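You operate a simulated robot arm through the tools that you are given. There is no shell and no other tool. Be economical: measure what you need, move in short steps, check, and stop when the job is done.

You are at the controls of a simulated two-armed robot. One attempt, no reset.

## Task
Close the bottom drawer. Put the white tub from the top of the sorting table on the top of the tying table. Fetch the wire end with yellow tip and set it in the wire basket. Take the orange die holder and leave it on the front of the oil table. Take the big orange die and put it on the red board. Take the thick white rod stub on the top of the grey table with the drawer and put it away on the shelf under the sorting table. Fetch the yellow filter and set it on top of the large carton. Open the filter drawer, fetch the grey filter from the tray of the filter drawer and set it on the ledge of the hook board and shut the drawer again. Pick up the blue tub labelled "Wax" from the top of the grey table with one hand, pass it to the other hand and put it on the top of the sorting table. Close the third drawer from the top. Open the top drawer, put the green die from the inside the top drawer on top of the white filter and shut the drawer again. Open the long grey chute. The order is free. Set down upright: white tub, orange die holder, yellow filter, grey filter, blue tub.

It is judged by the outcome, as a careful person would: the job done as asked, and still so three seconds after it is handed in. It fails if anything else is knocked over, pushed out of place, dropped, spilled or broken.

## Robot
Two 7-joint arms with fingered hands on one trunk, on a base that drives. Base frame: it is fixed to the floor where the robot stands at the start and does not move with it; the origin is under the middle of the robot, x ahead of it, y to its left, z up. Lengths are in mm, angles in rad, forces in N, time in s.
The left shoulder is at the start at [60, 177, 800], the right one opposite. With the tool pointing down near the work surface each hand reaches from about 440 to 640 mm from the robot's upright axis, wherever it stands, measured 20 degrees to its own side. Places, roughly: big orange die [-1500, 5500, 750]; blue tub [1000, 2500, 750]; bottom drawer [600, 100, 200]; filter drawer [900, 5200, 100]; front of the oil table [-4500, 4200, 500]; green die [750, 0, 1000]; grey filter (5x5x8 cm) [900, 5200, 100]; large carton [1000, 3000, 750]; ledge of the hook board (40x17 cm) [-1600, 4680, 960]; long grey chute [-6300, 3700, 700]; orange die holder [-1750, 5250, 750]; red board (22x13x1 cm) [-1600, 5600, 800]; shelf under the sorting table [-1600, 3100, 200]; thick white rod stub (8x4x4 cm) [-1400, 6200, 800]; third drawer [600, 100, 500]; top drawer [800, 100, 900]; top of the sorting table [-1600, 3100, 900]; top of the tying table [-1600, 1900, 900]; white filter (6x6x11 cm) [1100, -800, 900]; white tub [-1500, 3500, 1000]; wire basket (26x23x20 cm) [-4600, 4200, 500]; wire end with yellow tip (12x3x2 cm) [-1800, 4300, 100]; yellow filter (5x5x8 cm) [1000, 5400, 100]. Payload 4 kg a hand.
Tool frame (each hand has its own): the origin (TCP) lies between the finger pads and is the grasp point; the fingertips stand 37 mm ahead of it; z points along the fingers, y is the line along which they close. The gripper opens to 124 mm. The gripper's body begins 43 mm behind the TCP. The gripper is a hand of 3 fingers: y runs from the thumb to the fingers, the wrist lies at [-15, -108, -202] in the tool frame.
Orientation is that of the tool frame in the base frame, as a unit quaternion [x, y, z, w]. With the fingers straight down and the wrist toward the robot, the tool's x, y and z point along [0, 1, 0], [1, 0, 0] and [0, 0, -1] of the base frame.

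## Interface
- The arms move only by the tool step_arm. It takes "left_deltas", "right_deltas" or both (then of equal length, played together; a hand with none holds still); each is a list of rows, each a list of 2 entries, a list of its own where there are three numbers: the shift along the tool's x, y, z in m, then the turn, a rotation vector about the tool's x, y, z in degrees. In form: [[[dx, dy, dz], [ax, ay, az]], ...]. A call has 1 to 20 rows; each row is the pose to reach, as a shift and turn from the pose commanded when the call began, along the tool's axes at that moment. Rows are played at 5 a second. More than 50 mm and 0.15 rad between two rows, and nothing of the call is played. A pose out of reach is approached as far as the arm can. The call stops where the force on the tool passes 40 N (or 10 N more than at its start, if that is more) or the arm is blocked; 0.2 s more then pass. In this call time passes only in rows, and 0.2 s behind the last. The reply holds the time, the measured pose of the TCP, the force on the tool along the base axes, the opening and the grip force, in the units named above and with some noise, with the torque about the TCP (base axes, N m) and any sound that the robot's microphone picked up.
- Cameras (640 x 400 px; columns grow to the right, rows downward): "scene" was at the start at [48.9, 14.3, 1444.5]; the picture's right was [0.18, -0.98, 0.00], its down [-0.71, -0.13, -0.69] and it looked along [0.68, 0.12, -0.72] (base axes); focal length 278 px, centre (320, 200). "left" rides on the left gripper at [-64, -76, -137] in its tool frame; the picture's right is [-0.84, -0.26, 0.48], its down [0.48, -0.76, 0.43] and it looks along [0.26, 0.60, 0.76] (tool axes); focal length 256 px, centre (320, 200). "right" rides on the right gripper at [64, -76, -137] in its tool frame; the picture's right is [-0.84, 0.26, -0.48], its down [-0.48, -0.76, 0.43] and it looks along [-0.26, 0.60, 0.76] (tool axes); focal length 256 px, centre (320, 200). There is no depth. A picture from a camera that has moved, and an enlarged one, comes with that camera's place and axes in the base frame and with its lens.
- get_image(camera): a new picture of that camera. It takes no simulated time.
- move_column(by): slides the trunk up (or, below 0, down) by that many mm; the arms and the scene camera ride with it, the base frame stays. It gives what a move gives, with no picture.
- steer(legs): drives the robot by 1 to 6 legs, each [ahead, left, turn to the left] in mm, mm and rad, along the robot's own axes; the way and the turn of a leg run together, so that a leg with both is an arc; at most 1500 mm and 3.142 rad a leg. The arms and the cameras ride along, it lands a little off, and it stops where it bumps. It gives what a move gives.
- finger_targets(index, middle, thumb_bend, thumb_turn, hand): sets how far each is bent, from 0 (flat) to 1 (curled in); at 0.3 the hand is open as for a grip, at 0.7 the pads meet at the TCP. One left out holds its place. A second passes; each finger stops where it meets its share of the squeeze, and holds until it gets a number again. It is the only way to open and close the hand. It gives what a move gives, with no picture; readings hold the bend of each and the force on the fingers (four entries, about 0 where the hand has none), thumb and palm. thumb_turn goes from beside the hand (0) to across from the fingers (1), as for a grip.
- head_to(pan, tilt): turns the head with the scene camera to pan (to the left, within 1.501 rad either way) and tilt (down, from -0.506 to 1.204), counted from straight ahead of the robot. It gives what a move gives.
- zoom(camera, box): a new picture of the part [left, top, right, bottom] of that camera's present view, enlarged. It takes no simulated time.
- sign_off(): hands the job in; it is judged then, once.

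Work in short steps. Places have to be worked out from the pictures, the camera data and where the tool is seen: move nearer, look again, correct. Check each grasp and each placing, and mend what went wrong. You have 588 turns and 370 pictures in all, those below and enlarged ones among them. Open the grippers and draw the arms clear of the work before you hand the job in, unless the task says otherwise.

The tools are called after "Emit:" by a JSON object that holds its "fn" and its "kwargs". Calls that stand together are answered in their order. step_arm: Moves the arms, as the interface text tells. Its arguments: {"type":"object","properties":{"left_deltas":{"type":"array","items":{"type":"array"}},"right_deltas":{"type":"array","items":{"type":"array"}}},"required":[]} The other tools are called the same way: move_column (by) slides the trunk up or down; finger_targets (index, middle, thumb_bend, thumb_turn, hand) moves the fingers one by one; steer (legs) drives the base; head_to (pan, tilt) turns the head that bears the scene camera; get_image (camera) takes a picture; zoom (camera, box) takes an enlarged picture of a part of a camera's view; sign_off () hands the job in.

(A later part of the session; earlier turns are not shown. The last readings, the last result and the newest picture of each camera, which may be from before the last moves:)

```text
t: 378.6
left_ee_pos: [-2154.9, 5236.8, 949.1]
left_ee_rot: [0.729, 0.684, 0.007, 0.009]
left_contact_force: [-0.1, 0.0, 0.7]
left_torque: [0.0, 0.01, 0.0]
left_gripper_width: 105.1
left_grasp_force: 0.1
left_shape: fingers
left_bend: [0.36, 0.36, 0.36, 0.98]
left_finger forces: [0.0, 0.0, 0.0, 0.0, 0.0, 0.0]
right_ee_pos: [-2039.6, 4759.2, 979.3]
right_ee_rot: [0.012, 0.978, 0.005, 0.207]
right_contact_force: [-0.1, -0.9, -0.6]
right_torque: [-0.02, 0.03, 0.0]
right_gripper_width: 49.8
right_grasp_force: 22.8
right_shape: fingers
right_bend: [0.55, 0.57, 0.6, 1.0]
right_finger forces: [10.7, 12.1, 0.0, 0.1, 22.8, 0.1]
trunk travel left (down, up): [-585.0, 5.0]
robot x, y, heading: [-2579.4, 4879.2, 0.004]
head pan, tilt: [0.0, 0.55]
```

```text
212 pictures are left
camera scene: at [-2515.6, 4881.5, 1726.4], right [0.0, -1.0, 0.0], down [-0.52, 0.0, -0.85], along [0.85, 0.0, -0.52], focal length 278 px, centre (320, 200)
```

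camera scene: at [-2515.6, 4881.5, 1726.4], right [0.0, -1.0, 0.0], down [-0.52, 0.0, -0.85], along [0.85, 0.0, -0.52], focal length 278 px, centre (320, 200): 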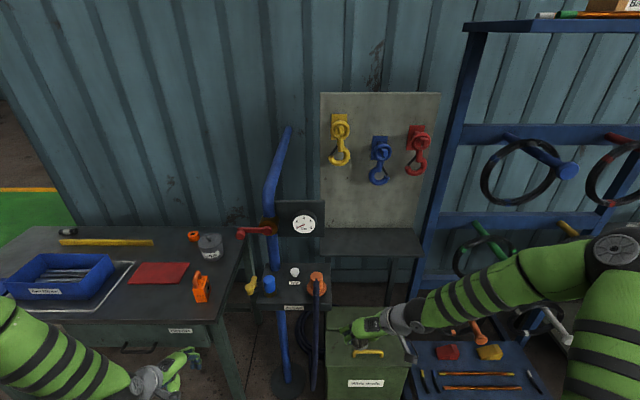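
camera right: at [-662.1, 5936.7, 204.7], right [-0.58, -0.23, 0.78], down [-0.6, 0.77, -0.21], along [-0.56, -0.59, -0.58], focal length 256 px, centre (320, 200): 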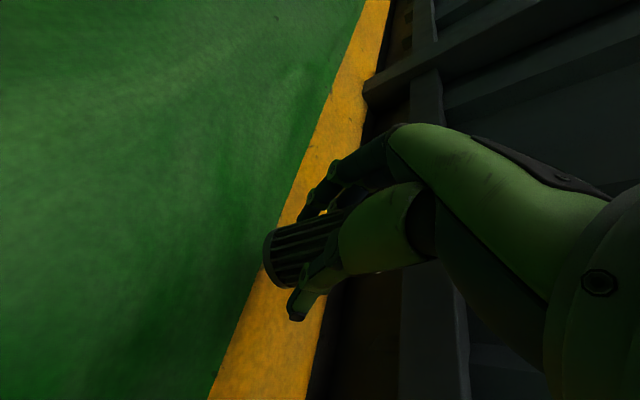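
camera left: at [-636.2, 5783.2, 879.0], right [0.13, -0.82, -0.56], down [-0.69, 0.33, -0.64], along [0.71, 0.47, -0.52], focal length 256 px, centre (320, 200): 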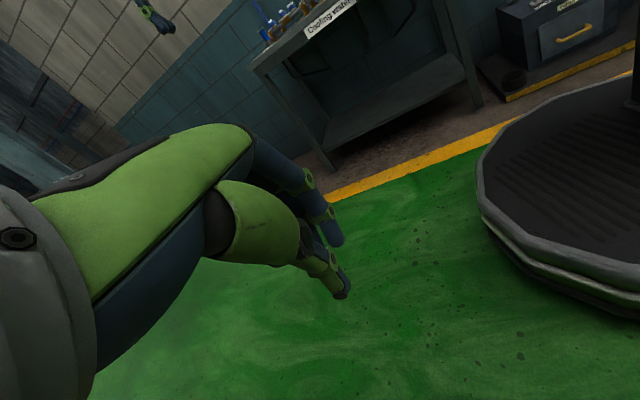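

The hook board's ledge is at ≈(-1590, 4667, 960), with a waste box in front. I raise and extend the right hand and tuck the left one away from the gauge stand.

Emit:
{"fn": "step_arm", "kwargs": {"right_deltas": [[[-0.016, 0, -0.03], [0, 0, 0]], [[-0.035, 0, -0.06], [0, 0, 0]], [[-0.06, 0, -0.08], [0, 0, 0]], [[-0.095, 0, -0.067], [0, 0, 0]]], "left_deltas": [[[0.02, -0.03, -0.01], [0, 0, 0]], [[0.04, -0.06, -0.02], [0, 0, 0]], [[0.06, -0.09, -0.03], [0, 0, 0]], [[0.08, -0.12, -0.04], [0, 0, 0]]]}}

Emit:
{"fn": "steer", "kwargs": {"legs": [[0, -72, 0], [250, 0, 0]]}}

Emit:
{"fn": "get_image", "kwargs": {"camera": "scene"}}

Emit:
{"fn": "get_image", "kwargs": {"camera": "right"}}

```text
t: 379.6
left_ee_pos: [-2256.3, 5346.8, 981.9]
left_ee_rot: [0.729, 0.684, 0.005, 0.008]
left_contact_force: [0.9, -0.1, -0.4]
left_torque: [0.02, 0.01, 0.01]
left_gripper_width: 105.3
left_grasp_force: 0.1
left_shape: fingers
left_bend: [0.36, 0.36, 0.36, 0.98]
left_finger forces: [0.0, 0.0, 0.0, 0.0, 0.0, 0.1]
left hand out of reach, approached as far as the arm can: row 1, 2, 3, 4
right_ee_pos: [-1977.4, 4756.6, 1078.6]
right_ee_rot: [0.013, 0.978, 0.005, 0.207]
right_contact_force: [-0.1, -0.1, -1.1]
right_torque: [-0.02, 0.02, 0.01]
right_gripper_width: 49.4
right_grasp_force: 22.8
right_shape: fingers
right_bend: [0.55, 0.57, 0.6, 1.0]
right_finger forces: [10.4, 12.0, 0.0, 0.1, 22.7, 0.1]
trunk travel left (down, up): [-585.0, 5.0]
robot x, y, heading: [-2576.2, 4884.8, 0.003]
head pan, tilt: [0.0, 0.55]
```

```text
t: 382.0
left_ee_pos: [-2005.8, 5277.1, 982.2]
left_ee_rot: [0.73, 0.684, 0.004, 0.009]
left_contact_force: [-0.4, 0.5, -0.8]
left_torque: [-0.01, 0.04, -0.01]
left_gripper_width: 105.1
left_grasp_force: 0.1
left_shape: fingers
left_bend: [0.36, 0.36, 0.36, 0.98]
left_finger forces: [0.1, 0.0, 0.0, 0.0, 0.1, 0.0]
right_ee_pos: [-1726.9, 4686.3, 1077.6]
right_ee_rot: [0.012, 0.978, 0.005, 0.207]
right_contact_force: [0.6, 0.0, -1.1]
right_torque: [-0.02, 0.02, 0.0]
right_gripper_width: 49.4
right_grasp_force: 22.7
right_shape: fingers
right_bend: [0.55, 0.57, 0.6, 1.0]
right_finger forces: [10.5, 12.1, 0.0, 0.1, 22.6, 0.0]
trunk travel left (down, up): [-585.0, 5.0]
robot x, y, heading: [-2324.4, 4806.4, 0.007]
head pan, tilt: [0.0, 0.55]
```

```text
211 pictures are left
camera scene: at [-2263.5, 4810.3, 1726.3], right [0.0, -1.0, 0.0], down [-0.52, 0.0, -0.85], along [0.85, 0.0, -0.52], focal length 278 px, centre (320, 200)
```

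scene: 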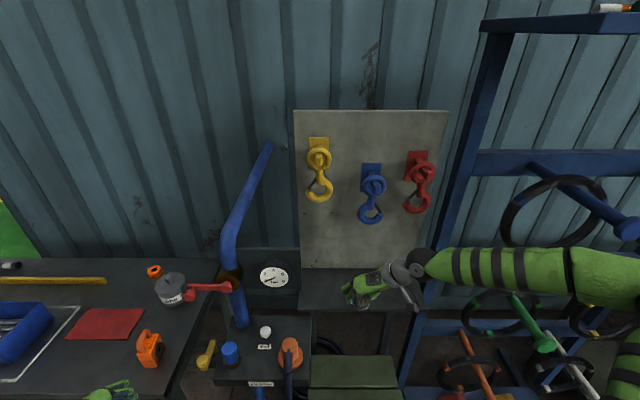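

```text
210 pictures are left
camera right: at [-1842.2, 4610.2, 1176.2], right [0.58, 0.23, 0.78], down [0.6, -0.77, -0.21], along [0.55, 0.59, -0.58], focal length 256 px, centre (320, 200)
```

right: 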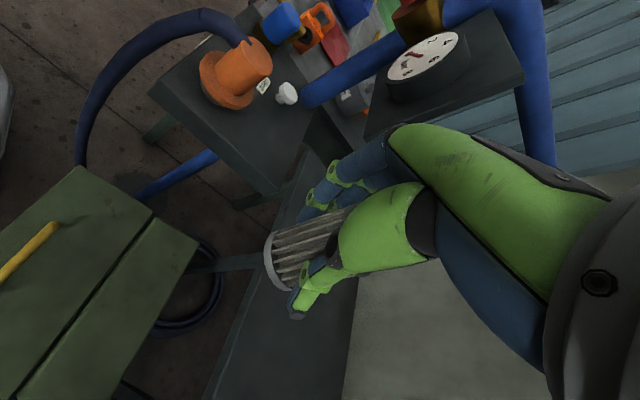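

Ledge spans x≈-1690…-1511, z≈962. I bring the filter to x≈-1605 (drive 75 + arm 45 mm).

Emit:
{"fn": "steer", "kwargs": {"legs": [[75, 0, 0]]}}

Emit:
{"fn": "step_arm", "kwargs": {"right_deltas": [[[-0.021, 0, 0.01], [0, 0, 0]], [[-0.041, 0, 0.018], [0, 0, 0]], [[-0.034, 0, 0.034], [0, 0, 0]], [[-0.027, 0, 0.05], [0, 0, 0]]]}}

Emit:
{"fn": "get_image", "kwargs": {"camera": "right"}}

Emit:
{"fn": "zoom", "kwargs": {"camera": "scene", "box": [260, 200, 460, 360]}}

```text
t: 383.1
left_ee_pos: [-1929.6, 5276.8, 980.1]
left_ee_rot: [0.73, 0.684, 0.005, 0.01]
left_contact_force: [-0.4, -0.2, -0.5]
left_torque: [0.03, 0.01, 0.02]
left_gripper_width: 105.4
left_grasp_force: 0.0
left_shape: fingers
left_bend: [0.36, 0.36, 0.36, 0.98]
left_finger forces: [0.0, 0.1, 0.0, 0.1, 0.0, 0.1]
right_ee_pos: [-1651.2, 4686.2, 1078.5]
right_ee_rot: [0.013, 0.978, 0.005, 0.207]
right_contact_force: [0.1, 0.7, -1.1]
right_torque: [-0.01, 0.04, 0.01]
right_gripper_width: 49.7
right_grasp_force: 22.8
right_shape: fingers
right_bend: [0.55, 0.57, 0.6, 1.0]
right_finger forces: [10.5, 12.1, 0.0, 0.0, 22.6, 0.1]
trunk travel left (down, up): [-585.0, 5.0]
robot x, y, heading: [-2245.2, 4811.0, 0.004]
head pan, tilt: [0.0, 0.55]
```

```text
t: 384.1
left_ee_pos: [-1931.0, 5276.5, 981.1]
left_ee_rot: [0.73, 0.683, 0.006, 0.008]
left_contact_force: [-0.3, 0.0, 0.2]
left_torque: [-0.01, 0.02, 0.0]
left_gripper_width: 105.2
left_grasp_force: 0.0
left_shape: fingers
left_bend: [0.36, 0.36, 0.36, 0.98]
left_finger forces: [0.1, 0.1, 0.1, 0.2, 0.0, 0.1]
right_ee_pos: [-1607.9, 4685.6, 1042.0]
right_ee_rot: [0.013, 0.978, 0.005, 0.206]
right_contact_force: [0.0, 0.1, -0.8]
right_torque: [0.03, 0.0, 0.02]
right_gripper_width: 49.3
right_grasp_force: 22.7
right_shape: fingers
right_bend: [0.55, 0.57, 0.6, 1.0]
right_finger forces: [10.4, 12.1, 0.1, 0.0, 22.5, 0.1]
trunk travel left (down, up): [-585.0, 5.0]
robot x, y, heading: [-2248.2, 4810.4, 0.001]
head pan, tilt: [0.0, 0.55]
```

```text
209 pictures are left
camera right: at [-1722.7, 4609.4, 1141.0], right [0.58, 0.23, 0.78], down [0.6, -0.77, -0.21], along [0.55, 0.59, -0.58], focal length 256 px, centre (320, 200)
```

right: 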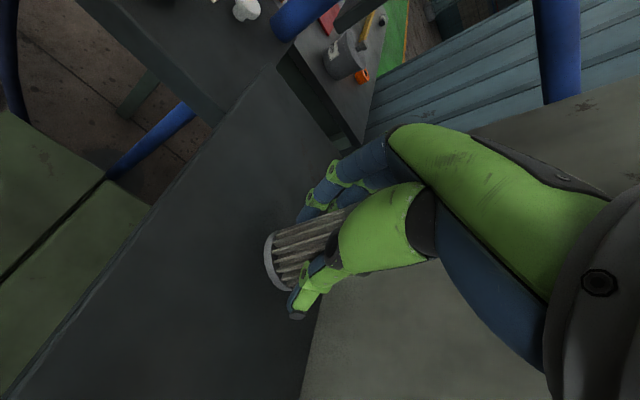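

```text
2.50 times, centred on (360, 280) of scene
camera zoom: at [-2189.4, 4810.5, 1726.4], right [0.0, -1.0, 0.0], down [-0.52, 0.0, -0.85], along [0.85, 0.0, -0.52], focal length 695 px, centre (220, 0)
```

zoom: 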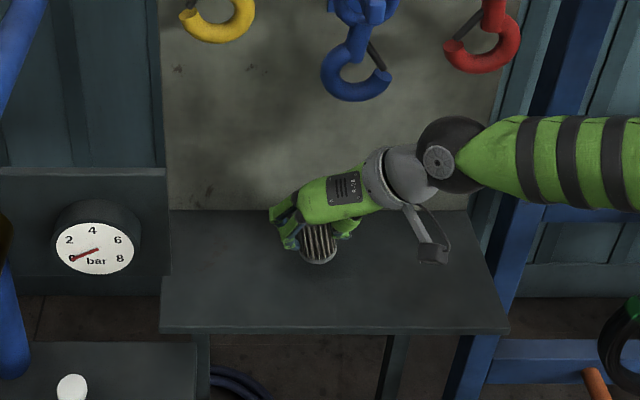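

Well over the ledge. I lower: 20 mm, then 3 mm steps until contact.

Emit:
{"fn": "step_arm", "kwargs": {"right_deltas": [[[0.008, 0, 0.018], [0, 0, 0]], [[0.0093, 0, 0.021], [0, 0, 0]], [[0.0105, 0, 0.0237], [0, 0, 0]], [[0.0117, 0, 0.0265], [0, 0, 0]], [[0.013, 0, 0.029], [0, 0, 0]]]}}

```text
t: 385.3
left_ee_pos: [-1932.8, 5276.4, 983.2]
left_ee_rot: [0.73, 0.683, 0.007, 0.009]
left_contact_force: [0.3, 0.1, 0.5]
left_torque: [0.01, 0.0, 0.03]
left_gripper_width: 105.5
left_grasp_force: 0.1
left_shape: fingers
left_bend: [0.36, 0.36, 0.36, 0.98]
left_finger forces: [0.0, 0.0, 0.0, 0.0, 0.1, 0.1]
right_ee_pos: [-1608.8, 4685.8, 1016.2]
right_ee_rot: [0.013, 0.977, 0.005, 0.211]
right_contact_force: [-4.4, -10.1, 36.5]
right_torque: [0.51, -0.36, -0.08]
right_gripper_width: 52.1
right_grasp_force: 29.1
right_shape: fingers
right_bend: [0.55, 0.57, 0.58, 1.0]
right_finger forces: [10.4, 12.0, 0.1, 0.0, 35.5, 0.0]
trunk travel left (down, up): [-585.0, 5.0]
robot x, y, heading: [-2250.3, 4805.3, 0.003]
head pan, tilt: [0.0, 0.55]
```

Firm contact. I relieve ~5 mm and open gently.

Emit:
{"fn": "step_arm", "kwargs": {"right_deltas": [[[-0.002, 0, -0.0045], [0, 0, 0]]]}}

Emit:
{"fn": "finger_targets", "kwargs": {"hand": "right", "index": 0.49, "middle": 0.49, "thumb_bend": 0.49}}

Emit:
{"fn": "get_image", "kwargs": {"camera": "right"}}

```text
t: 385.7
left_ee_pos: [-1932.7, 5276.3, 981.6]
left_ee_rot: [0.73, 0.683, 0.005, 0.011]
left_contact_force: [0.7, 0.2, 0.0]
left_torque: [0.02, 0.0, -0.01]
left_gripper_width: 105.4
left_grasp_force: 0.0
left_shape: fingers
left_bend: [0.36, 0.36, 0.36, 0.98]
left_finger forces: [0.1, 0.0, 0.0, 0.1, 0.0, 0.1]
right_ee_pos: [-1609.2, 4686.1, 1017.2]
right_ee_rot: [0.012, 0.978, 0.006, 0.207]
right_contact_force: [1.2, -3.9, 18.8]
right_torque: [0.34, -0.33, -0.12]
right_gripper_width: 51.5
right_grasp_force: 25.4
right_shape: fingers
right_bend: [0.56, 0.57, 0.58, 1.0]
right_finger forces: [9.8, 12.6, 0.0, 0.1, 27.9, 0.1]
trunk travel left (down, up): [-585.0, 5.0]
robot x, y, heading: [-2250.9, 4806.7, 0.001]
head pan, tilt: [0.0, 0.55]
```

```text
t: 386.7
left_ee_pos: [-1930.5, 5276.2, 981.8]
left_ee_rot: [0.73, 0.683, 0.006, 0.01]
left_contact_force: [-0.6, 0.5, -0.3]
left_torque: [0.0, 0.0, 0.01]
left_gripper_width: 105.2
left_grasp_force: 0.1
left_shape: fingers
left_bend: [0.36, 0.36, 0.36, 0.98]
left_finger forces: [0.0, 0.1, 0.0, 0.0, 0.0, 0.0]
right_ee_pos: [-1607.4, 4686.9, 1016.8]
right_ee_rot: [0.013, 0.978, 0.005, 0.208]
right_contact_force: [0.6, 0.7, 0.2]
right_torque: [0.01, 0.01, 0.01]
right_gripper_width: 65.1
right_grasp_force: 0.1
right_shape: fingers
right_bend: [0.49, 0.49, 0.49, 1.0]
right_finger forces: [0.0, 0.0, 0.1, 0.0, 0.0, 0.1]
trunk travel left (down, up): [-585.0, 5.0]
robot x, y, heading: [-2251.3, 4809.5, 0.003]
head pan, tilt: [0.0, 0.55]
```

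```text
207 pictures are left
camera right: at [-1722.8, 4610.3, 1115.0], right [0.58, 0.23, 0.78], down [0.6, -0.77, -0.21], along [0.55, 0.59, -0.58], focal length 256 px, centre (320, 200)
```

right: 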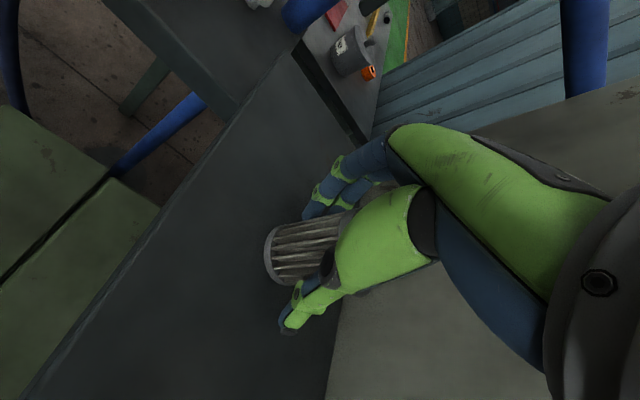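

Released upright. I open wider and withdraw along the tool axis.

Emit:
{"fn": "finger_targets", "kwargs": {"hand": "right", "index": 0.36, "middle": 0.36, "thumb_bend": 0.36}}

Emit:
{"fn": "step_arm", "kwargs": {"right_deltas": [[[0, 0, -0.04], [0, 0, 0]], [[0, 0, -0.08], [0, 0, 0]], [[0, 0, -0.12], [0, 0, 0]]]}}

Emit:
{"fn": "steer", "kwargs": {"legs": [[-250, 0, 0]]}}

Emit:
{"fn": "get_image", "kwargs": {"camera": "scene"}}

```text
t: 387.7
left_ee_pos: [-1930.9, 5276.6, 982.1]
left_ee_rot: [0.73, 0.684, 0.006, 0.01]
left_contact_force: [0.5, 0.5, -0.1]
left_torque: [-0.02, 0.03, -0.04]
left_gripper_width: 105.2
left_grasp_force: 0.1
left_shape: fingers
left_bend: [0.36, 0.36, 0.36, 0.98]
left_finger forces: [0.0, 0.0, 0.1, 0.0, 0.0, 0.0]
right_ee_pos: [-1606.6, 4685.8, 1016.9]
right_ee_rot: [0.012, 0.978, 0.005, 0.207]
right_contact_force: [-0.5, 0.0, -0.2]
right_torque: [0.0, -0.01, -0.01]
right_gripper_width: 105.0
right_grasp_force: 0.2
right_shape: fingers
right_bend: [0.36, 0.36, 0.36, 0.98]
right_finger forces: [0.0, 0.1, 0.0, 0.1, 0.0, 0.0]
trunk travel left (down, up): [-585.0, 5.0]
robot x, y, heading: [-2248.0, 4812.3, 0.002]
head pan, tilt: [0.0, 0.55]
```

```text
t: 388.5
left_ee_pos: [-1932.2, 5278.3, 980.9]
left_ee_rot: [0.73, 0.683, 0.006, 0.01]
left_contact_force: [-0.3, -0.3, 0.5]
left_torque: [-0.05, -0.02, 0.04]
left_gripper_width: 105.3
left_grasp_force: 0.1
left_shape: fingers
left_bend: [0.36, 0.36, 0.36, 0.98]
left_finger forces: [0.0, 0.0, 0.0, 0.0, 0.0, 0.1]
right_ee_pos: [-1657.9, 4685.5, 1126.9]
right_ee_rot: [0.013, 0.978, 0.006, 0.208]
right_contact_force: [0.0, -0.3, 0.6]
right_torque: [-0.04, -0.03, -0.01]
right_gripper_width: 105.2
right_grasp_force: 0.0
right_shape: fingers
right_bend: [0.36, 0.36, 0.36, 0.98]
right_finger forces: [0.0, 0.0, 0.0, 0.0, 0.1, 0.1]
trunk travel left (down, up): [-585.0, 5.0]
robot x, y, heading: [-2250.2, 4813.1, 0.004]
head pan, tilt: [0.0, 0.55]
```

```text
t: 390.3
left_ee_pos: [-2183.8, 5276.5, 982.6]
left_ee_rot: [0.73, 0.684, 0.005, 0.011]
left_contact_force: [0.3, -0.2, 0.6]
left_torque: [0.0, -0.03, -0.02]
left_gripper_width: 105.1
left_grasp_force: 0.1
left_shape: fingers
left_bend: [0.36, 0.36, 0.36, 0.98]
left_finger forces: [0.1, 0.1, 0.0, 0.0, 0.1, 0.1]
right_ee_pos: [-1907.9, 4684.9, 1128.1]
right_ee_rot: [0.012, 0.978, 0.005, 0.207]
right_contact_force: [0.9, -0.1, 0.0]
right_torque: [0.03, -0.03, 0.02]
right_gripper_width: 105.1
right_grasp_force: 0.1
right_shape: fingers
right_bend: [0.36, 0.36, 0.36, 0.98]
right_finger forces: [0.1, 0.0, 0.0, 0.1, 0.0, 0.0]
trunk travel left (down, up): [-585.0, 5.0]
robot x, y, heading: [-2498.4, 4807.3, 0.003]
head pan, tilt: [0.0, 0.55]
```

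```text
206 pictures are left
camera scene: at [-2442.0, 4809.5, 1726.5], right [0.01, -1.0, 0.0], down [-0.52, 0.0, -0.85], along [0.85, 0.01, -0.52], focal length 278 px, centre (320, 200)
```

scene: 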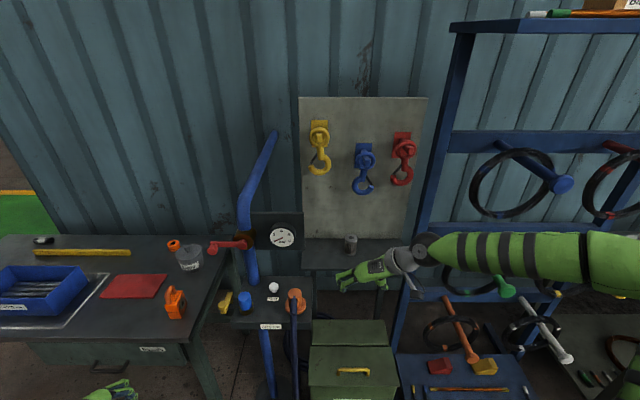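

The grey filter stands on the ledge. Now the grey table; I zoom on it.

Emit:
{"fn": "zoom", "kwargs": {"camera": "scene", "box": [0, 220, 220, 370]}}

```text
2.67 times, centred on (110, 295) of scene
camera zoom: at [-2442.0, 4809.5, 1726.5], right [0.01, -1.0, 0.0], down [-0.52, 0.0, -0.85], along [0.85, 0.01, -0.52], focal length 742 px, centre (880, -53)
```

zoom: 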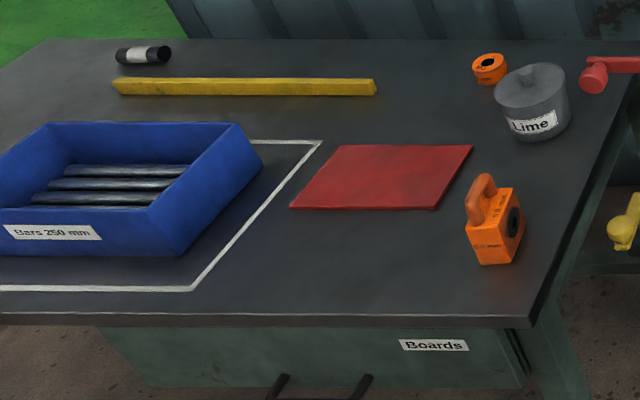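

I restore both hands to the nominal downward pose.

Emit:
{"fn": "step_arm", "kwargs": {"right_deltas": [[[0, 0, 0], [0, 8, 0]], [[0, 0, 0], [0, 16, 0]], [[0, 0, 0], [0, 24, 0]]], "left_deltas": [[[-0.04, 0.02, 0], [0, 0, 0]], [[-0.08, 0.045, 0], [0, 0, 0]], [[-0.12, 0.07, 0], [0, 0, 0]]]}}

Emit:
{"fn": "step_arm", "kwargs": {"right_deltas": [[[0, 0.005, 0], [0, 0, 8]], [[0, 0.01, 0], [0, 0, 16]], [[0, 0.015, 0], [0, 0, 24]], [[0, 0.02, 0], [0, 0, 32]], [[0, 0.025, 0], [0, 0, 40]], [[0, 0.02, 0], [0, 0, 48]], [[0, 0.0, 0], [0, 0, 56]], [[0, -0.02, 0], [0, 0, 64]], [[0, -0.04, 0], [0, 0, 72]], [[0, -0.06, 0], [0, 0, 80]], [[0, -0.08, 0], [0, 0, 88]]]}}

Emit:
{"fn": "steer", "kwargs": {"legs": [[50, 560, 0]]}}

Emit:
{"fn": "head_to", "kwargs": {"pan": 0, "tilt": 0.75}}

Emit:
{"fn": "get_image", "kwargs": {"camera": "scene"}}

```text
t: 391.1
left_ee_pos: [-2080.3, 5176.5, 978.0]
left_ee_rot: [0.73, 0.683, 0.004, 0.009]
left_contact_force: [-0.8, 0.0, 0.6]
left_torque: [-0.01, -0.01, 0.01]
left_gripper_width: 105.2
left_grasp_force: 0.1
left_shape: fingers
left_bend: [0.36, 0.36, 0.36, 0.98]
left_finger forces: [0.0, 0.0, 0.0, 0.1, 0.0, 0.1]
left hand out of reach, approached as far as the arm can: row 1, 2, 3
right_ee_pos: [-1905.8, 4685.2, 1126.6]
right_ee_rot: [0.01, 1.0, 0.008, -0.002]
right_contact_force: [0.2, 0.1, -0.5]
right_torque: [0.02, 0.05, -0.01]
right_gripper_width: 105.4
right_grasp_force: 0.0
right_shape: fingers
right_bend: [0.36, 0.36, 0.36, 0.98]
right_finger forces: [0.1, 0.0, 0.0, 0.0, 0.1, 0.0]
trunk travel left (down, up): [-585.0, 5.0]
robot x, y, heading: [-2500.5, 4810.3, 0.008]
head pan, tilt: [0.0, 0.55]
```

```text
t: 393.5
left_ee_pos: [-2082.4, 5178.3, 978.7]
left_ee_rot: [0.73, 0.684, 0.005, 0.011]
left_contact_force: [0.4, 0.0, -0.8]
left_torque: [-0.02, -0.01, -0.02]
left_gripper_width: 105.2
left_grasp_force: 0.0
left_shape: fingers
left_bend: [0.36, 0.36, 0.36, 0.98]
left_finger forces: [0.1, 0.1, 0.0, 0.0, 0.0, 0.1]
right_ee_pos: [-1908.9, 4606.0, 1125.8]
right_ee_rot: [0.703, 0.711, 0.005, -0.006]
right_contact_force: [-0.1, -0.9, -0.2]
right_torque: [-0.02, 0.03, 0.01]
right_gripper_width: 105.1
right_grasp_force: 0.0
right_shape: fingers
right_bend: [0.36, 0.36, 0.36, 0.98]
right_finger forces: [0.0, 0.0, 0.0, 0.0, 0.0, 0.0]
trunk travel left (down, up): [-585.0, 5.0]
robot x, y, heading: [-2500.6, 4810.3, 0.006]
head pan, tilt: [0.0, 0.55]
```

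```text
t: 396.7
left_ee_pos: [-2032.5, 5735.7, 979.4]
left_ee_rot: [0.733, 0.68, 0.006, 0.01]
left_contact_force: [-1.2, -0.3, 0.6]
left_torque: [-0.03, 0.01, -0.01]
left_gripper_width: 105.3
left_grasp_force: 0.1
left_shape: fingers
left_bend: [0.36, 0.36, 0.36, 0.98]
left_finger forces: [0.0, 0.1, 0.0, 0.0, 0.0, 0.0]
right_ee_pos: [-1863.2, 5163.6, 1125.0]
right_ee_rot: [0.705, 0.709, 0.005, -0.006]
right_contact_force: [-15.8, -7.0, 5.3]
right_torque: [0.08, -0.71, -0.69]
right_gripper_width: 105.1
right_grasp_force: 8.6
right_shape: fingers
right_bend: [0.36, 0.4, 0.36, 0.98]
right_finger forces: [0.0, 17.6, 0.0, 0.0, 0.0, 0.1]
trunk travel left (down, up): [-585.0, 5.0]
robot x, y, heading: [-2453.3, 5369.4, -0.003]
head pan, tilt: [0.0, 0.55]
```

```text
t: 397.4
left_ee_pos: [-2032.0, 5736.5, 979.9]
left_ee_rot: [0.732, 0.681, 0.005, 0.01]
left_contact_force: [-1.1, 0.3, -0.8]
left_torque: [0.02, -0.02, 0.0]
left_gripper_width: 105.5
left_grasp_force: 0.0
left_shape: fingers
left_bend: [0.36, 0.36, 0.36, 0.98]
left_finger forces: [0.0, 0.0, 0.0, 0.1, 0.0, 0.0]
right_ee_pos: [-1864.4, 5161.7, 1124.9]
right_ee_rot: [0.705, 0.709, 0.003, -0.007]
right_contact_force: [-15.5, -4.1, 6.5]
right_torque: [0.0, -0.75, -0.48]
right_gripper_width: 105.2
right_grasp_force: 8.2
right_shape: fingers
right_bend: [0.36, 0.39, 0.36, 0.98]
right_finger forces: [0.0, 16.5, 0.1, 0.0, 0.0, 0.1]
trunk travel left (down, up): [-585.0, 5.0]
robot x, y, heading: [-2452.1, 5374.5, -0.005]
head pan, tilt: [0.0, 0.75]
```

```text
204 pictures are left
camera scene: at [-2401.2, 5371.3, 1709.1], right [0.0, -1.0, 0.0], down [-0.68, 0.0, -0.73], along [0.73, 0.0, -0.68], focal length 278 px, centre (320, 200)
```

scene: 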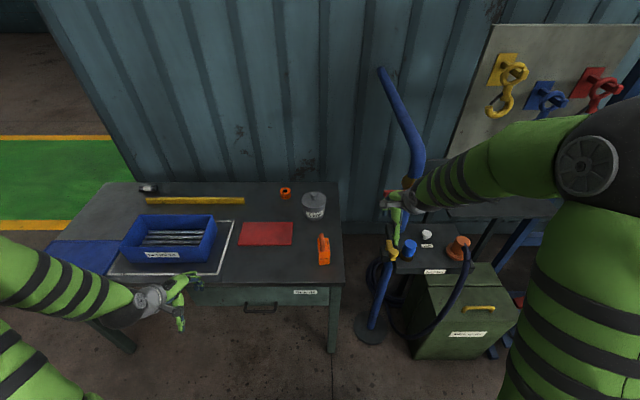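

The right middle finger touches the valve stand (16 N). I back off at once and check it.

Emit:
{"fn": "steer", "kwargs": {"legs": [[-120, 0, 0]]}}

Emit:
{"fn": "zoom", "kwargs": {"camera": "scene", "box": [310, 50, 530, 330]}}

```text
t: 398.7
left_ee_pos: [-2150.5, 5737.9, 979.5]
left_ee_rot: [0.732, 0.681, 0.005, 0.01]
left_contact_force: [-0.2, 0.8, 0.5]
left_torque: [0.01, -0.03, -0.01]
left_gripper_width: 105.5
left_grasp_force: 0.0
left_shape: fingers
left_bend: [0.36, 0.36, 0.36, 0.98]
left_finger forces: [0.1, 0.1, 0.1, 0.0, 0.0, 0.0]
right_ee_pos: [-1982.5, 5162.5, 1125.4]
right_ee_rot: [0.705, 0.709, 0.005, -0.006]
right_contact_force: [-0.5, 0.5, 0.8]
right_torque: [0.01, -0.04, 0.01]
right_gripper_width: 105.1
right_grasp_force: 0.0
right_shape: fingers
right_bend: [0.36, 0.36, 0.36, 0.98]
right_finger forces: [0.0, 0.0, 0.0, 0.1, 0.0, 0.1]
trunk travel left (down, up): [-585.0, 5.0]
robot x, y, heading: [-2571.0, 5370.6, -0.001]
head pan, tilt: [0.0, 0.75]
```

```text
1.43 times, centred on (420, 190) of scene
camera zoom: at [-2520.5, 5372.0, 1709.1], right [0.0, -1.0, 0.0], down [-0.68, 0.0, -0.73], along [0.73, 0.0, -0.68], focal length 397 px, centre (177, 214)
```

zoom: 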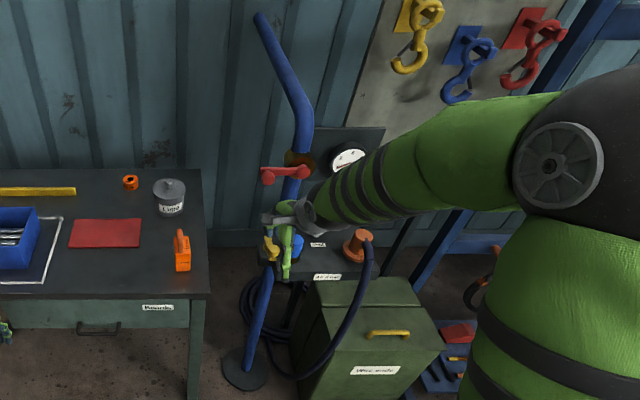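

The valve is unchanged. I shift the base left 230 mm so that the right hand is over the table, and look.

Emit:
{"fn": "steer", "kwargs": {"legs": [[0, 230, 0], [150, 0, 0]]}}

Emit:
{"fn": "get_image", "kwargs": {"camera": "scene"}}

Emit:
{"fn": "get_image", "kwargs": {"camera": "right"}}

```text
t: 401.4
left_ee_pos: [-1999.1, 5965.8, 977.3]
left_ee_rot: [0.733, 0.68, 0.005, 0.008]
left_contact_force: [0.0, 0.2, -0.7]
left_torque: [0.0, 0.01, -0.02]
left_gripper_width: 105.4
left_grasp_force: 0.2
left_shape: fingers
left_bend: [0.36, 0.36, 0.36, 0.98]
left_finger forces: [0.1, 0.0, 0.0, 0.1, 0.0, 0.0]
right_ee_pos: [-1830.4, 5392.5, 1124.5]
right_ee_rot: [0.705, 0.709, 0.004, -0.007]
right_contact_force: [0.3, 0.6, 0.4]
right_torque: [-0.01, 0.01, -0.01]
right_gripper_width: 105.6
right_grasp_force: 0.0
right_shape: fingers
right_bend: [0.36, 0.36, 0.36, 0.98]
right_finger forces: [0.0, 0.1, 0.1, 0.1, 0.1, 0.1]
trunk travel left (down, up): [-585.0, 5.0]
robot x, y, heading: [-2420.3, 5604.3, -0.006]
head pan, tilt: [0.0, 0.75]
```

```text
202 pictures are left
camera scene: at [-2366.9, 5601.2, 1708.9], right [0.0, -1.0, 0.0], down [-0.68, 0.0, -0.73], along [0.73, 0.0, -0.68], focal length 278 px, centre (320, 200)
```

scene: 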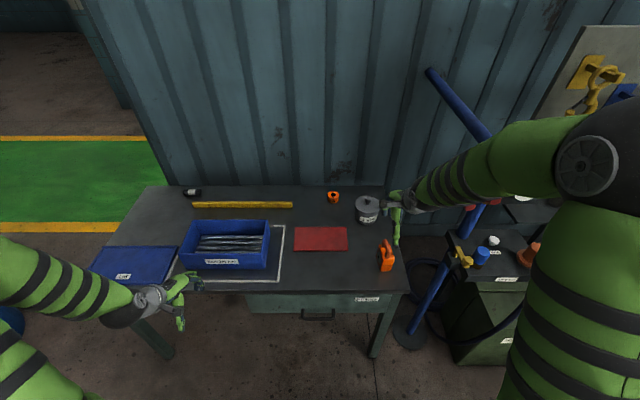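

```text
201 pictures are left
camera right: at [-1906.9, 5453.0, 1262.3], right [0.26, -0.84, 0.47], down [-0.76, -0.48, -0.44], along [0.6, -0.24, -0.77], focal length 256 px, centre (320, 200)
```

right: 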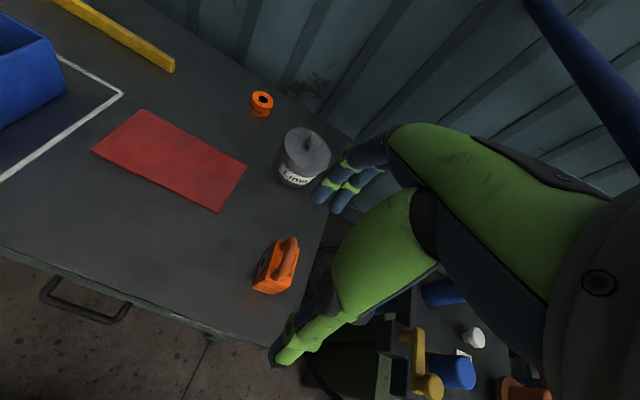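

Big orange die ≈ (-1380, 5538), red board ≈ (-1651, 5600), table z≈800. I drive closer and extend the right arm above the die.

Emit:
{"fn": "steer", "kwargs": {"legs": [[0, 140, 0], [235, 0, 0]]}}

Emit:
{"fn": "step_arm", "kwargs": {"right_deltas": [[[0, 0.045, 0.01], [0, 0, 0]], [[0, 0.09, 0.02], [0, 0, 0]], [[0, 0.135, 0.03], [0, 0, 0]], [[0, 0.18, 0.04], [0, 0, 0]], [[0, 0.2, 0.06], [0, 0, 0]]]}}

Emit:
{"fn": "get_image", "kwargs": {"camera": "right"}}

Emit:
{"fn": "get_image", "kwargs": {"camera": "scene"}}

```text
t: 404.1
left_ee_pos: [-1762.7, 6106.9, 978.4]
left_ee_rot: [0.733, 0.68, 0.005, 0.009]
left_contact_force: [0.1, -0.3, -0.6]
left_torque: [0.02, 0.01, 0.01]
left_gripper_width: 105.4
left_grasp_force: 0.0
left_shape: fingers
left_bend: [0.36, 0.36, 0.36, 0.98]
left_finger forces: [0.1, 0.0, 0.2, 0.1, 0.0, 0.1]
right_ee_pos: [-1593.8, 5532.8, 1125.2]
right_ee_rot: [0.706, 0.708, 0.004, -0.007]
right_contact_force: [-0.3, 0.6, -0.8]
right_torque: [0.0, 0.0, 0.02]
right_gripper_width: 105.4
right_grasp_force: 0.0
right_shape: fingers
right_bend: [0.36, 0.36, 0.36, 0.98]
right_finger forces: [0.1, 0.0, 0.0, 0.0, 0.0, 0.1]
trunk travel left (down, up): [-585.0, 5.0]
robot x, y, heading: [-2184.1, 5740.4, -0.005]
head pan, tilt: [0.0, 0.75]
```

```text
t: 405.3
left_ee_pos: [-1760.9, 6106.5, 978.2]
left_ee_rot: [0.733, 0.68, 0.005, 0.008]
left_contact_force: [0.1, -0.2, -0.5]
left_torque: [0.0, -0.01, 0.01]
left_gripper_width: 105.3
left_grasp_force: 0.0
left_shape: fingers
left_bend: [0.36, 0.36, 0.36, 0.98]
left_finger forces: [0.1, 0.1, 0.0, 0.1, 0.0, 0.1]
right_ee_pos: [-1393.7, 5534.6, 1065.2]
right_ee_rot: [0.706, 0.708, 0.004, -0.007]
right_contact_force: [0.1, 0.1, -0.4]
right_torque: [0.0, 0.02, -0.01]
right_gripper_width: 105.1
right_grasp_force: 0.0
right_shape: fingers
right_bend: [0.36, 0.36, 0.36, 0.98]
right_finger forces: [0.1, 0.0, 0.0, 0.1, 0.0, 0.0]
trunk travel left (down, up): [-585.0, 5.0]
robot x, y, heading: [-2181.6, 5739.5, 0.0]
head pan, tilt: [0.0, 0.75]
```

```text
200 pictures are left
camera right: at [-1470.3, 5594.3, 1201.6], right [0.26, -0.84, 0.47], down [-0.76, -0.48, -0.44], along [0.6, -0.24, -0.77], focal length 256 px, centre (320, 200)
```

right: 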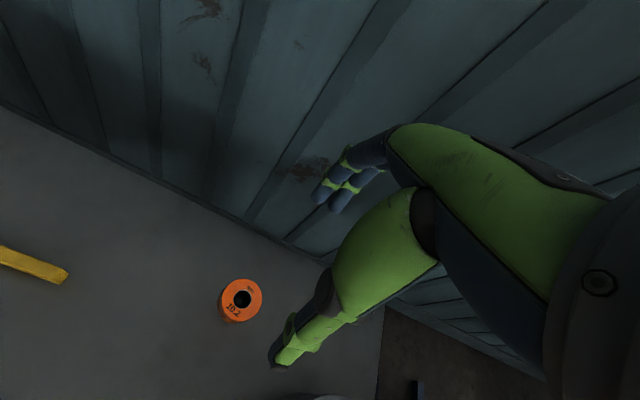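

```text
199 pictures are left
camera scene: at [-2131.0, 5741.9, 1709.0], right [0.0, -1.0, 0.0], down [-0.68, 0.0, -0.73], along [0.73, 0.0, -0.68], focal length 278 px, centre (320, 200)
```

scene: 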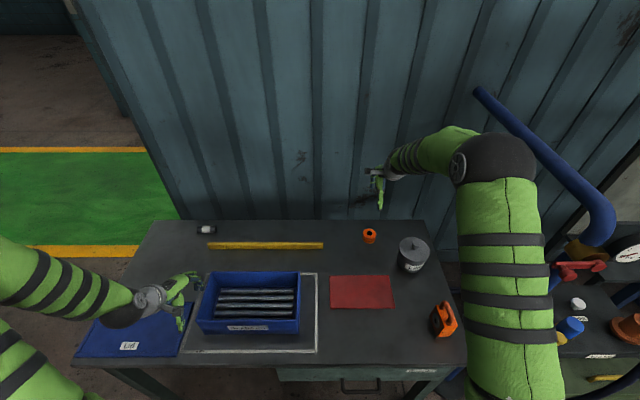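

Die at (-1390, 5534), right below the hand. I descend to z≈880, look, then lower around it.

Emit:
{"fn": "step_arm", "kwargs": {"right_deltas": [[[0, 0.003, 0.045], [0, 0, 0]], [[0, 0.003, 0.09], [0, 0, 0]], [[0, 0.003, 0.135], [0, 0, 0]], [[0, 0.003, 0.18], [0, 0, 0]]]}}

Emit:
{"fn": "get_image", "kwargs": {"camera": "right"}}

```text
t: 406.3
left_ee_pos: [-1763.0, 6105.7, 978.3]
left_ee_rot: [0.733, 0.68, 0.005, 0.009]
left_contact_force: [-0.4, 0.4, -0.4]
left_torque: [0.02, 0.01, 0.0]
left_gripper_width: 105.5
left_grasp_force: 0.1
left_shape: fingers
left_bend: [0.36, 0.36, 0.36, 0.98]
left_finger forces: [0.1, 0.1, 0.1, 0.2, 0.1, 0.0]
right_ee_pos: [-1393.6, 5535.9, 884.2]
right_ee_rot: [0.706, 0.708, 0.005, -0.007]
right_contact_force: [0.3, -0.3, 0.2]
right_torque: [0.01, 0.02, 0.01]
right_gripper_width: 105.6
right_grasp_force: 0.0
right_shape: fingers
right_bend: [0.36, 0.36, 0.36, 0.98]
right_finger forces: [0.0, 0.0, 0.0, 0.0, 0.0, 0.0]
trunk travel left (down, up): [-585.0, 5.0]
robot x, y, heading: [-2182.2, 5740.4, -0.002]
head pan, tilt: [0.0, 0.75]
```

```text
198 pictures are left
camera right: at [-1469.3, 5596.8, 1022.3], right [0.26, -0.84, 0.47], down [-0.76, -0.48, -0.44], along [0.6, -0.24, -0.77], focal length 256 px, centre (320, 200)
```

right: 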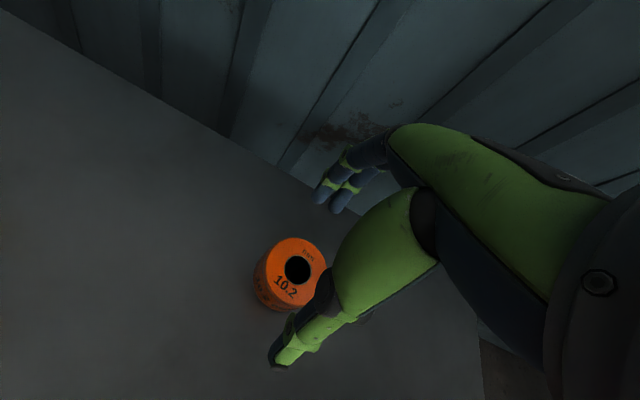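

Aligned. I lower 45 mm and close.

Emit:
{"fn": "step_arm", "kwargs": {"right_deltas": [[[0, 0.002, 0.025], [0, 0, 0]], [[0, 0.002, 0.045], [0, 0, 0]]]}}

Emit:
{"fn": "finger_targets", "kwargs": {"hand": "right", "index": 0.64, "middle": 0.64, "thumb_bend": 0.64}}

Emit:
{"fn": "get_image", "kwargs": {"camera": "right"}}

```text
t: 406.9
left_ee_pos: [-1764.8, 6107.2, 978.9]
left_ee_rot: [0.732, 0.681, 0.005, 0.01]
left_contact_force: [1.5, 0.1, -0.1]
left_torque: [0.0, -0.01, 0.0]
left_gripper_width: 105.3
left_grasp_force: 0.0
left_shape: fingers
left_bend: [0.36, 0.36, 0.36, 0.98]
left_finger forces: [0.0, 0.1, 0.0, 0.0, 0.0, 0.0]
right_ee_pos: [-1390.7, 5536.2, 840.3]
right_ee_rot: [0.706, 0.708, 0.005, -0.007]
right_contact_force: [0.4, 0.0, 2.8]
right_torque: [-0.07, -0.14, 0.0]
right_gripper_width: 105.4
right_grasp_force: 1.6
right_shape: fingers
right_bend: [0.36, 0.36, 0.36, 0.98]
right_finger forces: [0.0, 2.3, 0.0, 0.0, 0.0, 0.0]
trunk travel left (down, up): [-585.0, 5.0]
robot x, y, heading: [-2185.4, 5741.5, -0.005]
head pan, tilt: [0.0, 0.75]
```

```text
t: 407.9
left_ee_pos: [-1764.2, 6106.3, 979.2]
left_ee_rot: [0.732, 0.681, 0.007, 0.01]
left_contact_force: [1.1, 0.3, -0.3]
left_torque: [-0.03, 0.0, 0.03]
left_gripper_width: 105.2
left_grasp_force: 0.1
left_shape: fingers
left_bend: [0.36, 0.36, 0.36, 0.98]
left_finger forces: [0.0, 0.0, 0.0, 0.1, 0.0, 0.0]
right_ee_pos: [-1390.6, 5537.2, 843.9]
right_ee_rot: [0.706, 0.708, 0.006, -0.005]
right_contact_force: [2.8, -2.3, 27.0]
right_torque: [-0.29, -1.18, -0.1]
right_gripper_width: 56.5
right_grasp_force: 32.8
right_shape: fingers
right_bend: [0.55, 0.53, 0.56, 1.0]
right_finger forces: [11.3, 29.8, 0.0, 0.0, 24.6, 0.0]
trunk travel left (down, up): [-585.0, 5.0]
robot x, y, heading: [-2185.5, 5744.3, -0.0]
head pan, tilt: [0.0, 0.75]
```

```text
197 pictures are left
camera right: at [-1467.7, 5598.1, 980.5], right [0.26, -0.84, 0.47], down [-0.76, -0.48, -0.44], along [0.6, -0.24, -0.76], focal length 256 px, centre (320, 200)
```

right: 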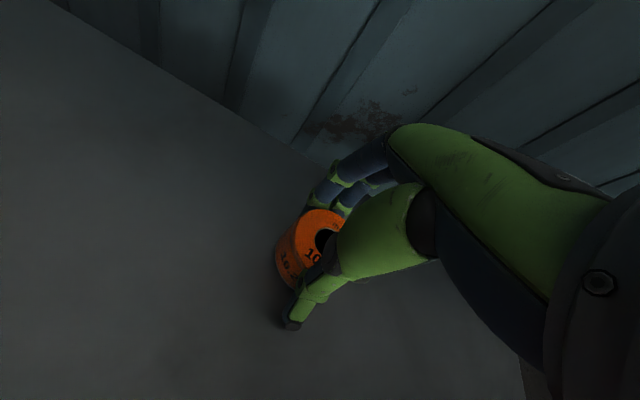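

Gripped. I lift it 150 mm and carry it over the red board (-1638, 5598).

Emit:
{"fn": "step_arm", "kwargs": {"right_deltas": [[[0, 0, -0.04], [0, 0, 0]], [[0, 0, -0.08], [0, 0, 0]], [[0, 0, -0.12], [0, 0, 0]], [[0.01, -0.04, -0.14], [0, 0, 0]], [[0.02, -0.08, -0.14], [0, 0, 0]], [[0.03, -0.12, -0.14], [0, 0, 0]], [[0.04, -0.16, -0.14], [0, 0, 0]], [[0.05, -0.2, -0.14], [0, 0, 0]], [[0.062, -0.247, -0.14], [0, 0, 0]]]}}

Emit:
{"fn": "get_image", "kwargs": {"camera": "right"}}

Emit:
{"fn": "zoom", "kwargs": {"camera": "scene", "box": [300, 200, 480, 340]}}

```text
t: 409.9
left_ee_pos: [-1763.0, 6107.2, 978.4]
left_ee_rot: [0.732, 0.681, 0.005, 0.01]
left_contact_force: [-0.9, 0.0, 0.1]
left_torque: [0.03, -0.03, -0.02]
left_gripper_width: 105.5
left_grasp_force: 0.1
left_shape: fingers
left_bend: [0.36, 0.36, 0.36, 0.98]
left_finger forces: [0.0, 0.0, 0.0, 0.0, 0.0, 0.0]
right_ee_pos: [-1638.0, 5596.5, 983.3]
right_ee_rot: [0.706, 0.708, 0.005, -0.005]
right_contact_force: [-0.6, -0.5, -6.2]
right_torque: [0.02, 0.05, -0.02]
right_gripper_width: 53.3
right_grasp_force: 21.5
right_shape: fingers
right_bend: [0.55, 0.54, 0.58, 1.0]
right_finger forces: [11.6, 11.2, 0.1, 0.0, 20.9, 0.0]
trunk travel left (down, up): [-585.0, 5.0]
robot x, y, heading: [-2184.5, 5742.7, -0.005]
head pan, tilt: [0.0, 0.75]
```

```text
196 pictures are left
camera right: at [-1713.9, 5657.7, 1120.4], right [0.26, -0.84, 0.47], down [-0.76, -0.48, -0.44], along [0.6, -0.24, -0.77], focal length 256 px, centre (320, 200)
```

right: 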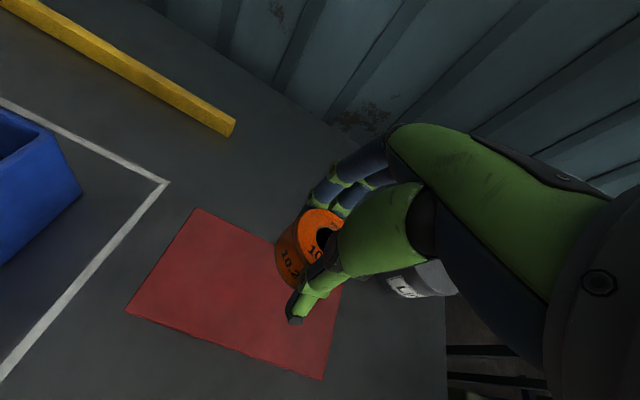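

```text
2.86 times, centred on (390, 270) of scene
camera zoom: at [-2132.4, 5742.2, 1709.0], right [0.0, -1.0, 0.0], down [-0.68, 0.0, -0.73], along [0.73, 0.0, -0.68], focal length 794 px, centre (120, 0)
```

zoom: 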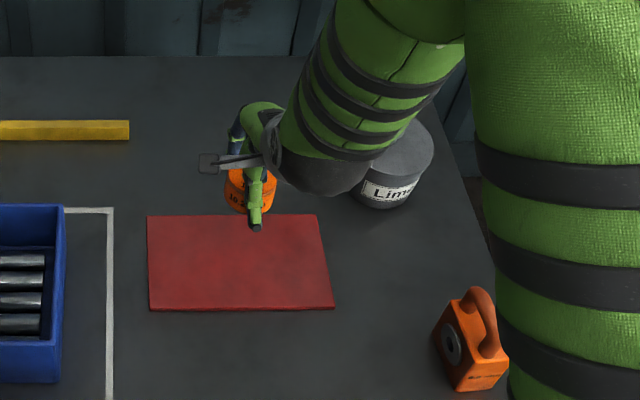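

Board centre ≈ (-1643, 5605). I lower the die: 112 mm then small steps.

Emit:
{"fn": "step_arm", "kwargs": {"right_deltas": [[[0.007, -0.004, 0.04], [0, 0, 0]], [[0.007, -0.004, 0.08], [0, 0, 0]], [[0.007, -0.004, 0.112], [0, 0, 0]], [[0.007, -0.004, 0.117], [0, 0, 0]], [[0.007, -0.004, 0.121], [0, 0, 0]], [[0.007, -0.004, 0.125], [0, 0, 0]]]}}

Emit:
{"fn": "get_image", "kwargs": {"camera": "right"}}

```text
t: 411.3
left_ee_pos: [-1762.8, 6107.0, 978.6]
left_ee_rot: [0.733, 0.68, 0.005, 0.009]
left_contact_force: [-0.4, -0.2, 0.9]
left_torque: [-0.01, 0.0, -0.01]
left_gripper_width: 105.6
left_grasp_force: 0.0
left_shape: fingers
left_bend: [0.36, 0.36, 0.36, 0.98]
left_finger forces: [0.0, 0.0, 0.0, 0.1, 0.0, 0.1]
right_ee_pos: [-1643.3, 5606.1, 856.9]
right_ee_rot: [0.705, 0.71, 0.005, -0.007]
right_contact_force: [0.0, 0.9, -3.9]
right_torque: [-0.01, -0.02, 0.01]
right_gripper_width: 53.4
right_grasp_force: 21.2
right_shape: fingers
right_bend: [0.55, 0.54, 0.58, 1.0]
right_finger forces: [11.4, 10.9, 0.0, 0.0, 21.0, 0.0]
trunk travel left (down, up): [-585.0, 5.0]
robot x, y, heading: [-2183.3, 5740.3, -0.004]
head pan, tilt: [0.0, 0.75]
```

```text
194 pictures are left
camera right: at [-1718.2, 5666.2, 994.5], right [0.26, -0.84, 0.47], down [-0.76, -0.48, -0.44], along [0.6, -0.24, -0.77], focal length 256 px, centre (320, 200)
```

right: 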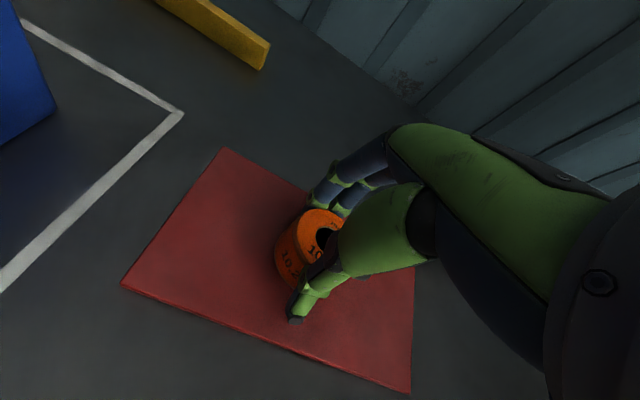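

Centred on the board. A few more millimetres down.

Emit:
{"fn": "step_arm", "kwargs": {"right_deltas": [[[0, 0, 0.003], [0, 0, 0]], [[0, 0, 0.006], [0, 0, 0]], [[0, 0, 0.009], [0, 0, 0]], [[0, 0, 0.012], [0, 0, 0]]]}}

```text
t: 412.1
left_ee_pos: [-1764.5, 6106.6, 979.8]
left_ee_rot: [0.733, 0.68, 0.006, 0.01]
left_contact_force: [0.5, -0.3, -0.2]
left_torque: [-0.02, -0.01, 0.0]
left_gripper_width: 105.2
left_grasp_force: 0.0
left_shape: fingers
left_bend: [0.36, 0.36, 0.36, 0.98]
left_finger forces: [0.0, 0.1, 0.0, 0.0, 0.1, 0.1]
right_ee_pos: [-1639.4, 5605.5, 852.0]
right_ee_rot: [0.706, 0.708, 0.011, -0.002]
right_contact_force: [-6.2, -2.2, 28.6]
right_torque: [-0.08, -0.77, -0.01]
right_gripper_width: 55.0
right_grasp_force: 31.0
right_shape: fingers
right_bend: [0.55, 0.54, 0.56, 1.0]
right_finger forces: [10.9, 21.5, 0.0, 0.0, 30.6, 0.1]
trunk travel left (down, up): [-585.0, 5.0]
robot x, y, heading: [-2186.5, 5742.0, 0.001]
head pan, tilt: [0.0, 0.75]
stopped in row 4 (right hand): the force on the tool passed its limit at 43 N (the readings are from after the stop); the commanded pose is now the measured one
```

Seated. I open and lift away.

Emit:
{"fn": "finger_targets", "kwargs": {"hand": "right", "index": 0.46, "middle": 0.46, "thumb_bend": 0.46}}

Emit:
{"fn": "finger_targets", "kwargs": {"hand": "right", "index": 0.36, "middle": 0.36, "thumb_bend": 0.36}}

Emit:
{"fn": "step_arm", "kwargs": {"right_deltas": [[[0, 0, -0.04], [0, 0, 0]], [[0, 0, -0.085], [0, 0, 0]], [[0, 0, -0.13], [0, 0, 0]], [[0, 0, -0.175], [0, 0, 0]], [[0, 0, -0.22], [0, 0, 0]]]}}

Emit:
{"fn": "get_image", "kwargs": {"camera": "right"}}

Emit:
{"fn": "get_image", "kwargs": {"camera": "scene"}}

```text
t: 413.1
left_ee_pos: [-1764.2, 6107.4, 977.8]
left_ee_rot: [0.733, 0.68, 0.005, 0.01]
left_contact_force: [-0.1, -0.4, -0.5]
left_torque: [-0.01, -0.02, -0.03]
left_gripper_width: 105.2
left_grasp_force: 0.1
left_shape: fingers
left_bend: [0.36, 0.36, 0.36, 0.98]
left_finger forces: [0.1, 0.1, 0.0, 0.0, 0.0, 0.0]
right_ee_pos: [-1641.1, 5607.0, 850.1]
right_ee_rot: [0.706, 0.709, 0.009, -0.003]
right_contact_force: [-3.4, 0.9, 12.7]
right_torque: [0.02, -0.38, -0.01]
right_gripper_width: 70.3
right_grasp_force: 6.2
right_shape: fingers
right_bend: [0.47, 0.47, 0.46, 1.0]
right_finger forces: [7.9, 4.4, 0.0, 0.0, 0.5, 0.0]
trunk travel left (down, up): [-585.0, 5.0]
robot x, y, heading: [-2186.3, 5745.7, -0.004]
head pan, tilt: [0.0, 0.75]
```

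```text
t: 414.1
left_ee_pos: [-1763.0, 6107.0, 978.8]
left_ee_rot: [0.733, 0.681, 0.005, 0.009]
left_contact_force: [0.3, 0.1, -0.2]
left_torque: [0.01, 0.01, -0.03]
left_gripper_width: 105.8
left_grasp_force: 0.1
left_shape: fingers
left_bend: [0.36, 0.36, 0.36, 0.98]
left_finger forces: [0.1, 0.0, 0.1, 0.0, 0.0, 0.0]
right_ee_pos: [-1640.4, 5606.5, 849.6]
right_ee_rot: [0.706, 0.708, 0.008, -0.004]
right_contact_force: [0.6, -0.3, -0.3]
right_torque: [0.04, 0.0, -0.02]
right_gripper_width: 105.1
right_grasp_force: 0.1
right_shape: fingers
right_bend: [0.36, 0.36, 0.36, 0.98]
right_finger forces: [0.0, 0.1, 0.0, 0.0, 0.0, 0.0]
trunk travel left (down, up): [-585.0, 5.0]
robot x, y, heading: [-2186.8, 5739.9, -0.002]
head pan, tilt: [0.0, 0.75]
```

```text
t: 415.4
left_ee_pos: [-1763.3, 6106.6, 979.2]
left_ee_rot: [0.732, 0.681, 0.006, 0.01]
left_contact_force: [-0.9, -0.4, 0.2]
left_torque: [-0.01, -0.02, 0.0]
left_gripper_width: 105.4
left_grasp_force: 0.1
left_shape: fingers
left_bend: [0.36, 0.36, 0.36, 0.98]
left_finger forces: [0.0, 0.1, 0.1, 0.0, 0.0, 0.0]
right_ee_pos: [-1643.6, 5602.4, 1070.7]
right_ee_rot: [0.706, 0.708, 0.008, -0.004]
right_contact_force: [-1.0, 0.0, -0.1]
right_torque: [-0.02, -0.05, -0.04]
right_gripper_width: 105.3
right_grasp_force: 0.1
right_shape: fingers
right_bend: [0.36, 0.36, 0.36, 0.98]
right_finger forces: [0.0, 0.0, 0.0, 0.0, 0.0, 0.0]
trunk travel left (down, up): [-585.0, 5.0]
robot x, y, heading: [-2182.6, 5740.5, -0.002]
head pan, tilt: [0.0, 0.75]
```

```text
193 pictures are left
camera right: at [-1721.1, 5663.0, 1207.6], right [0.26, -0.84, 0.47], down [-0.76, -0.48, -0.45], along [0.6, -0.24, -0.76], focal length 256 px, centre (320, 200)
```

right: 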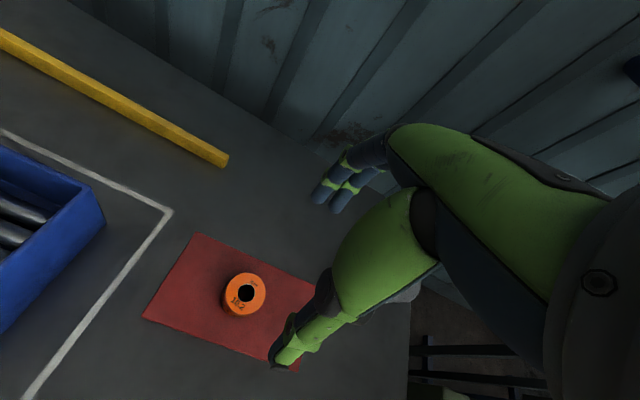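

```text
192 pictures are left
camera scene: at [-2133.1, 5742.4, 1709.0], right [0.0, -1.0, 0.0], down [-0.68, 0.0, -0.73], along [0.73, 0.0, -0.68], focal length 278 px, centre (320, 200)
```

scene: 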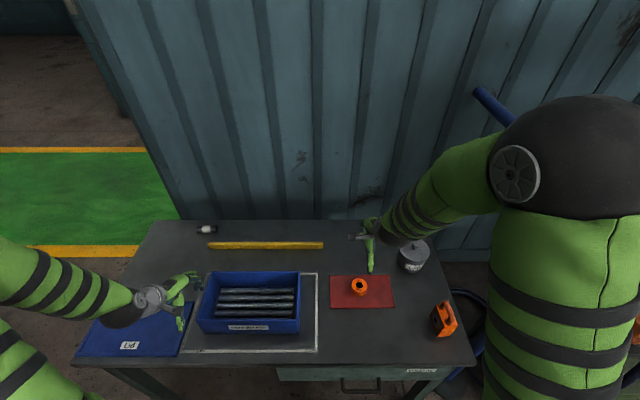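

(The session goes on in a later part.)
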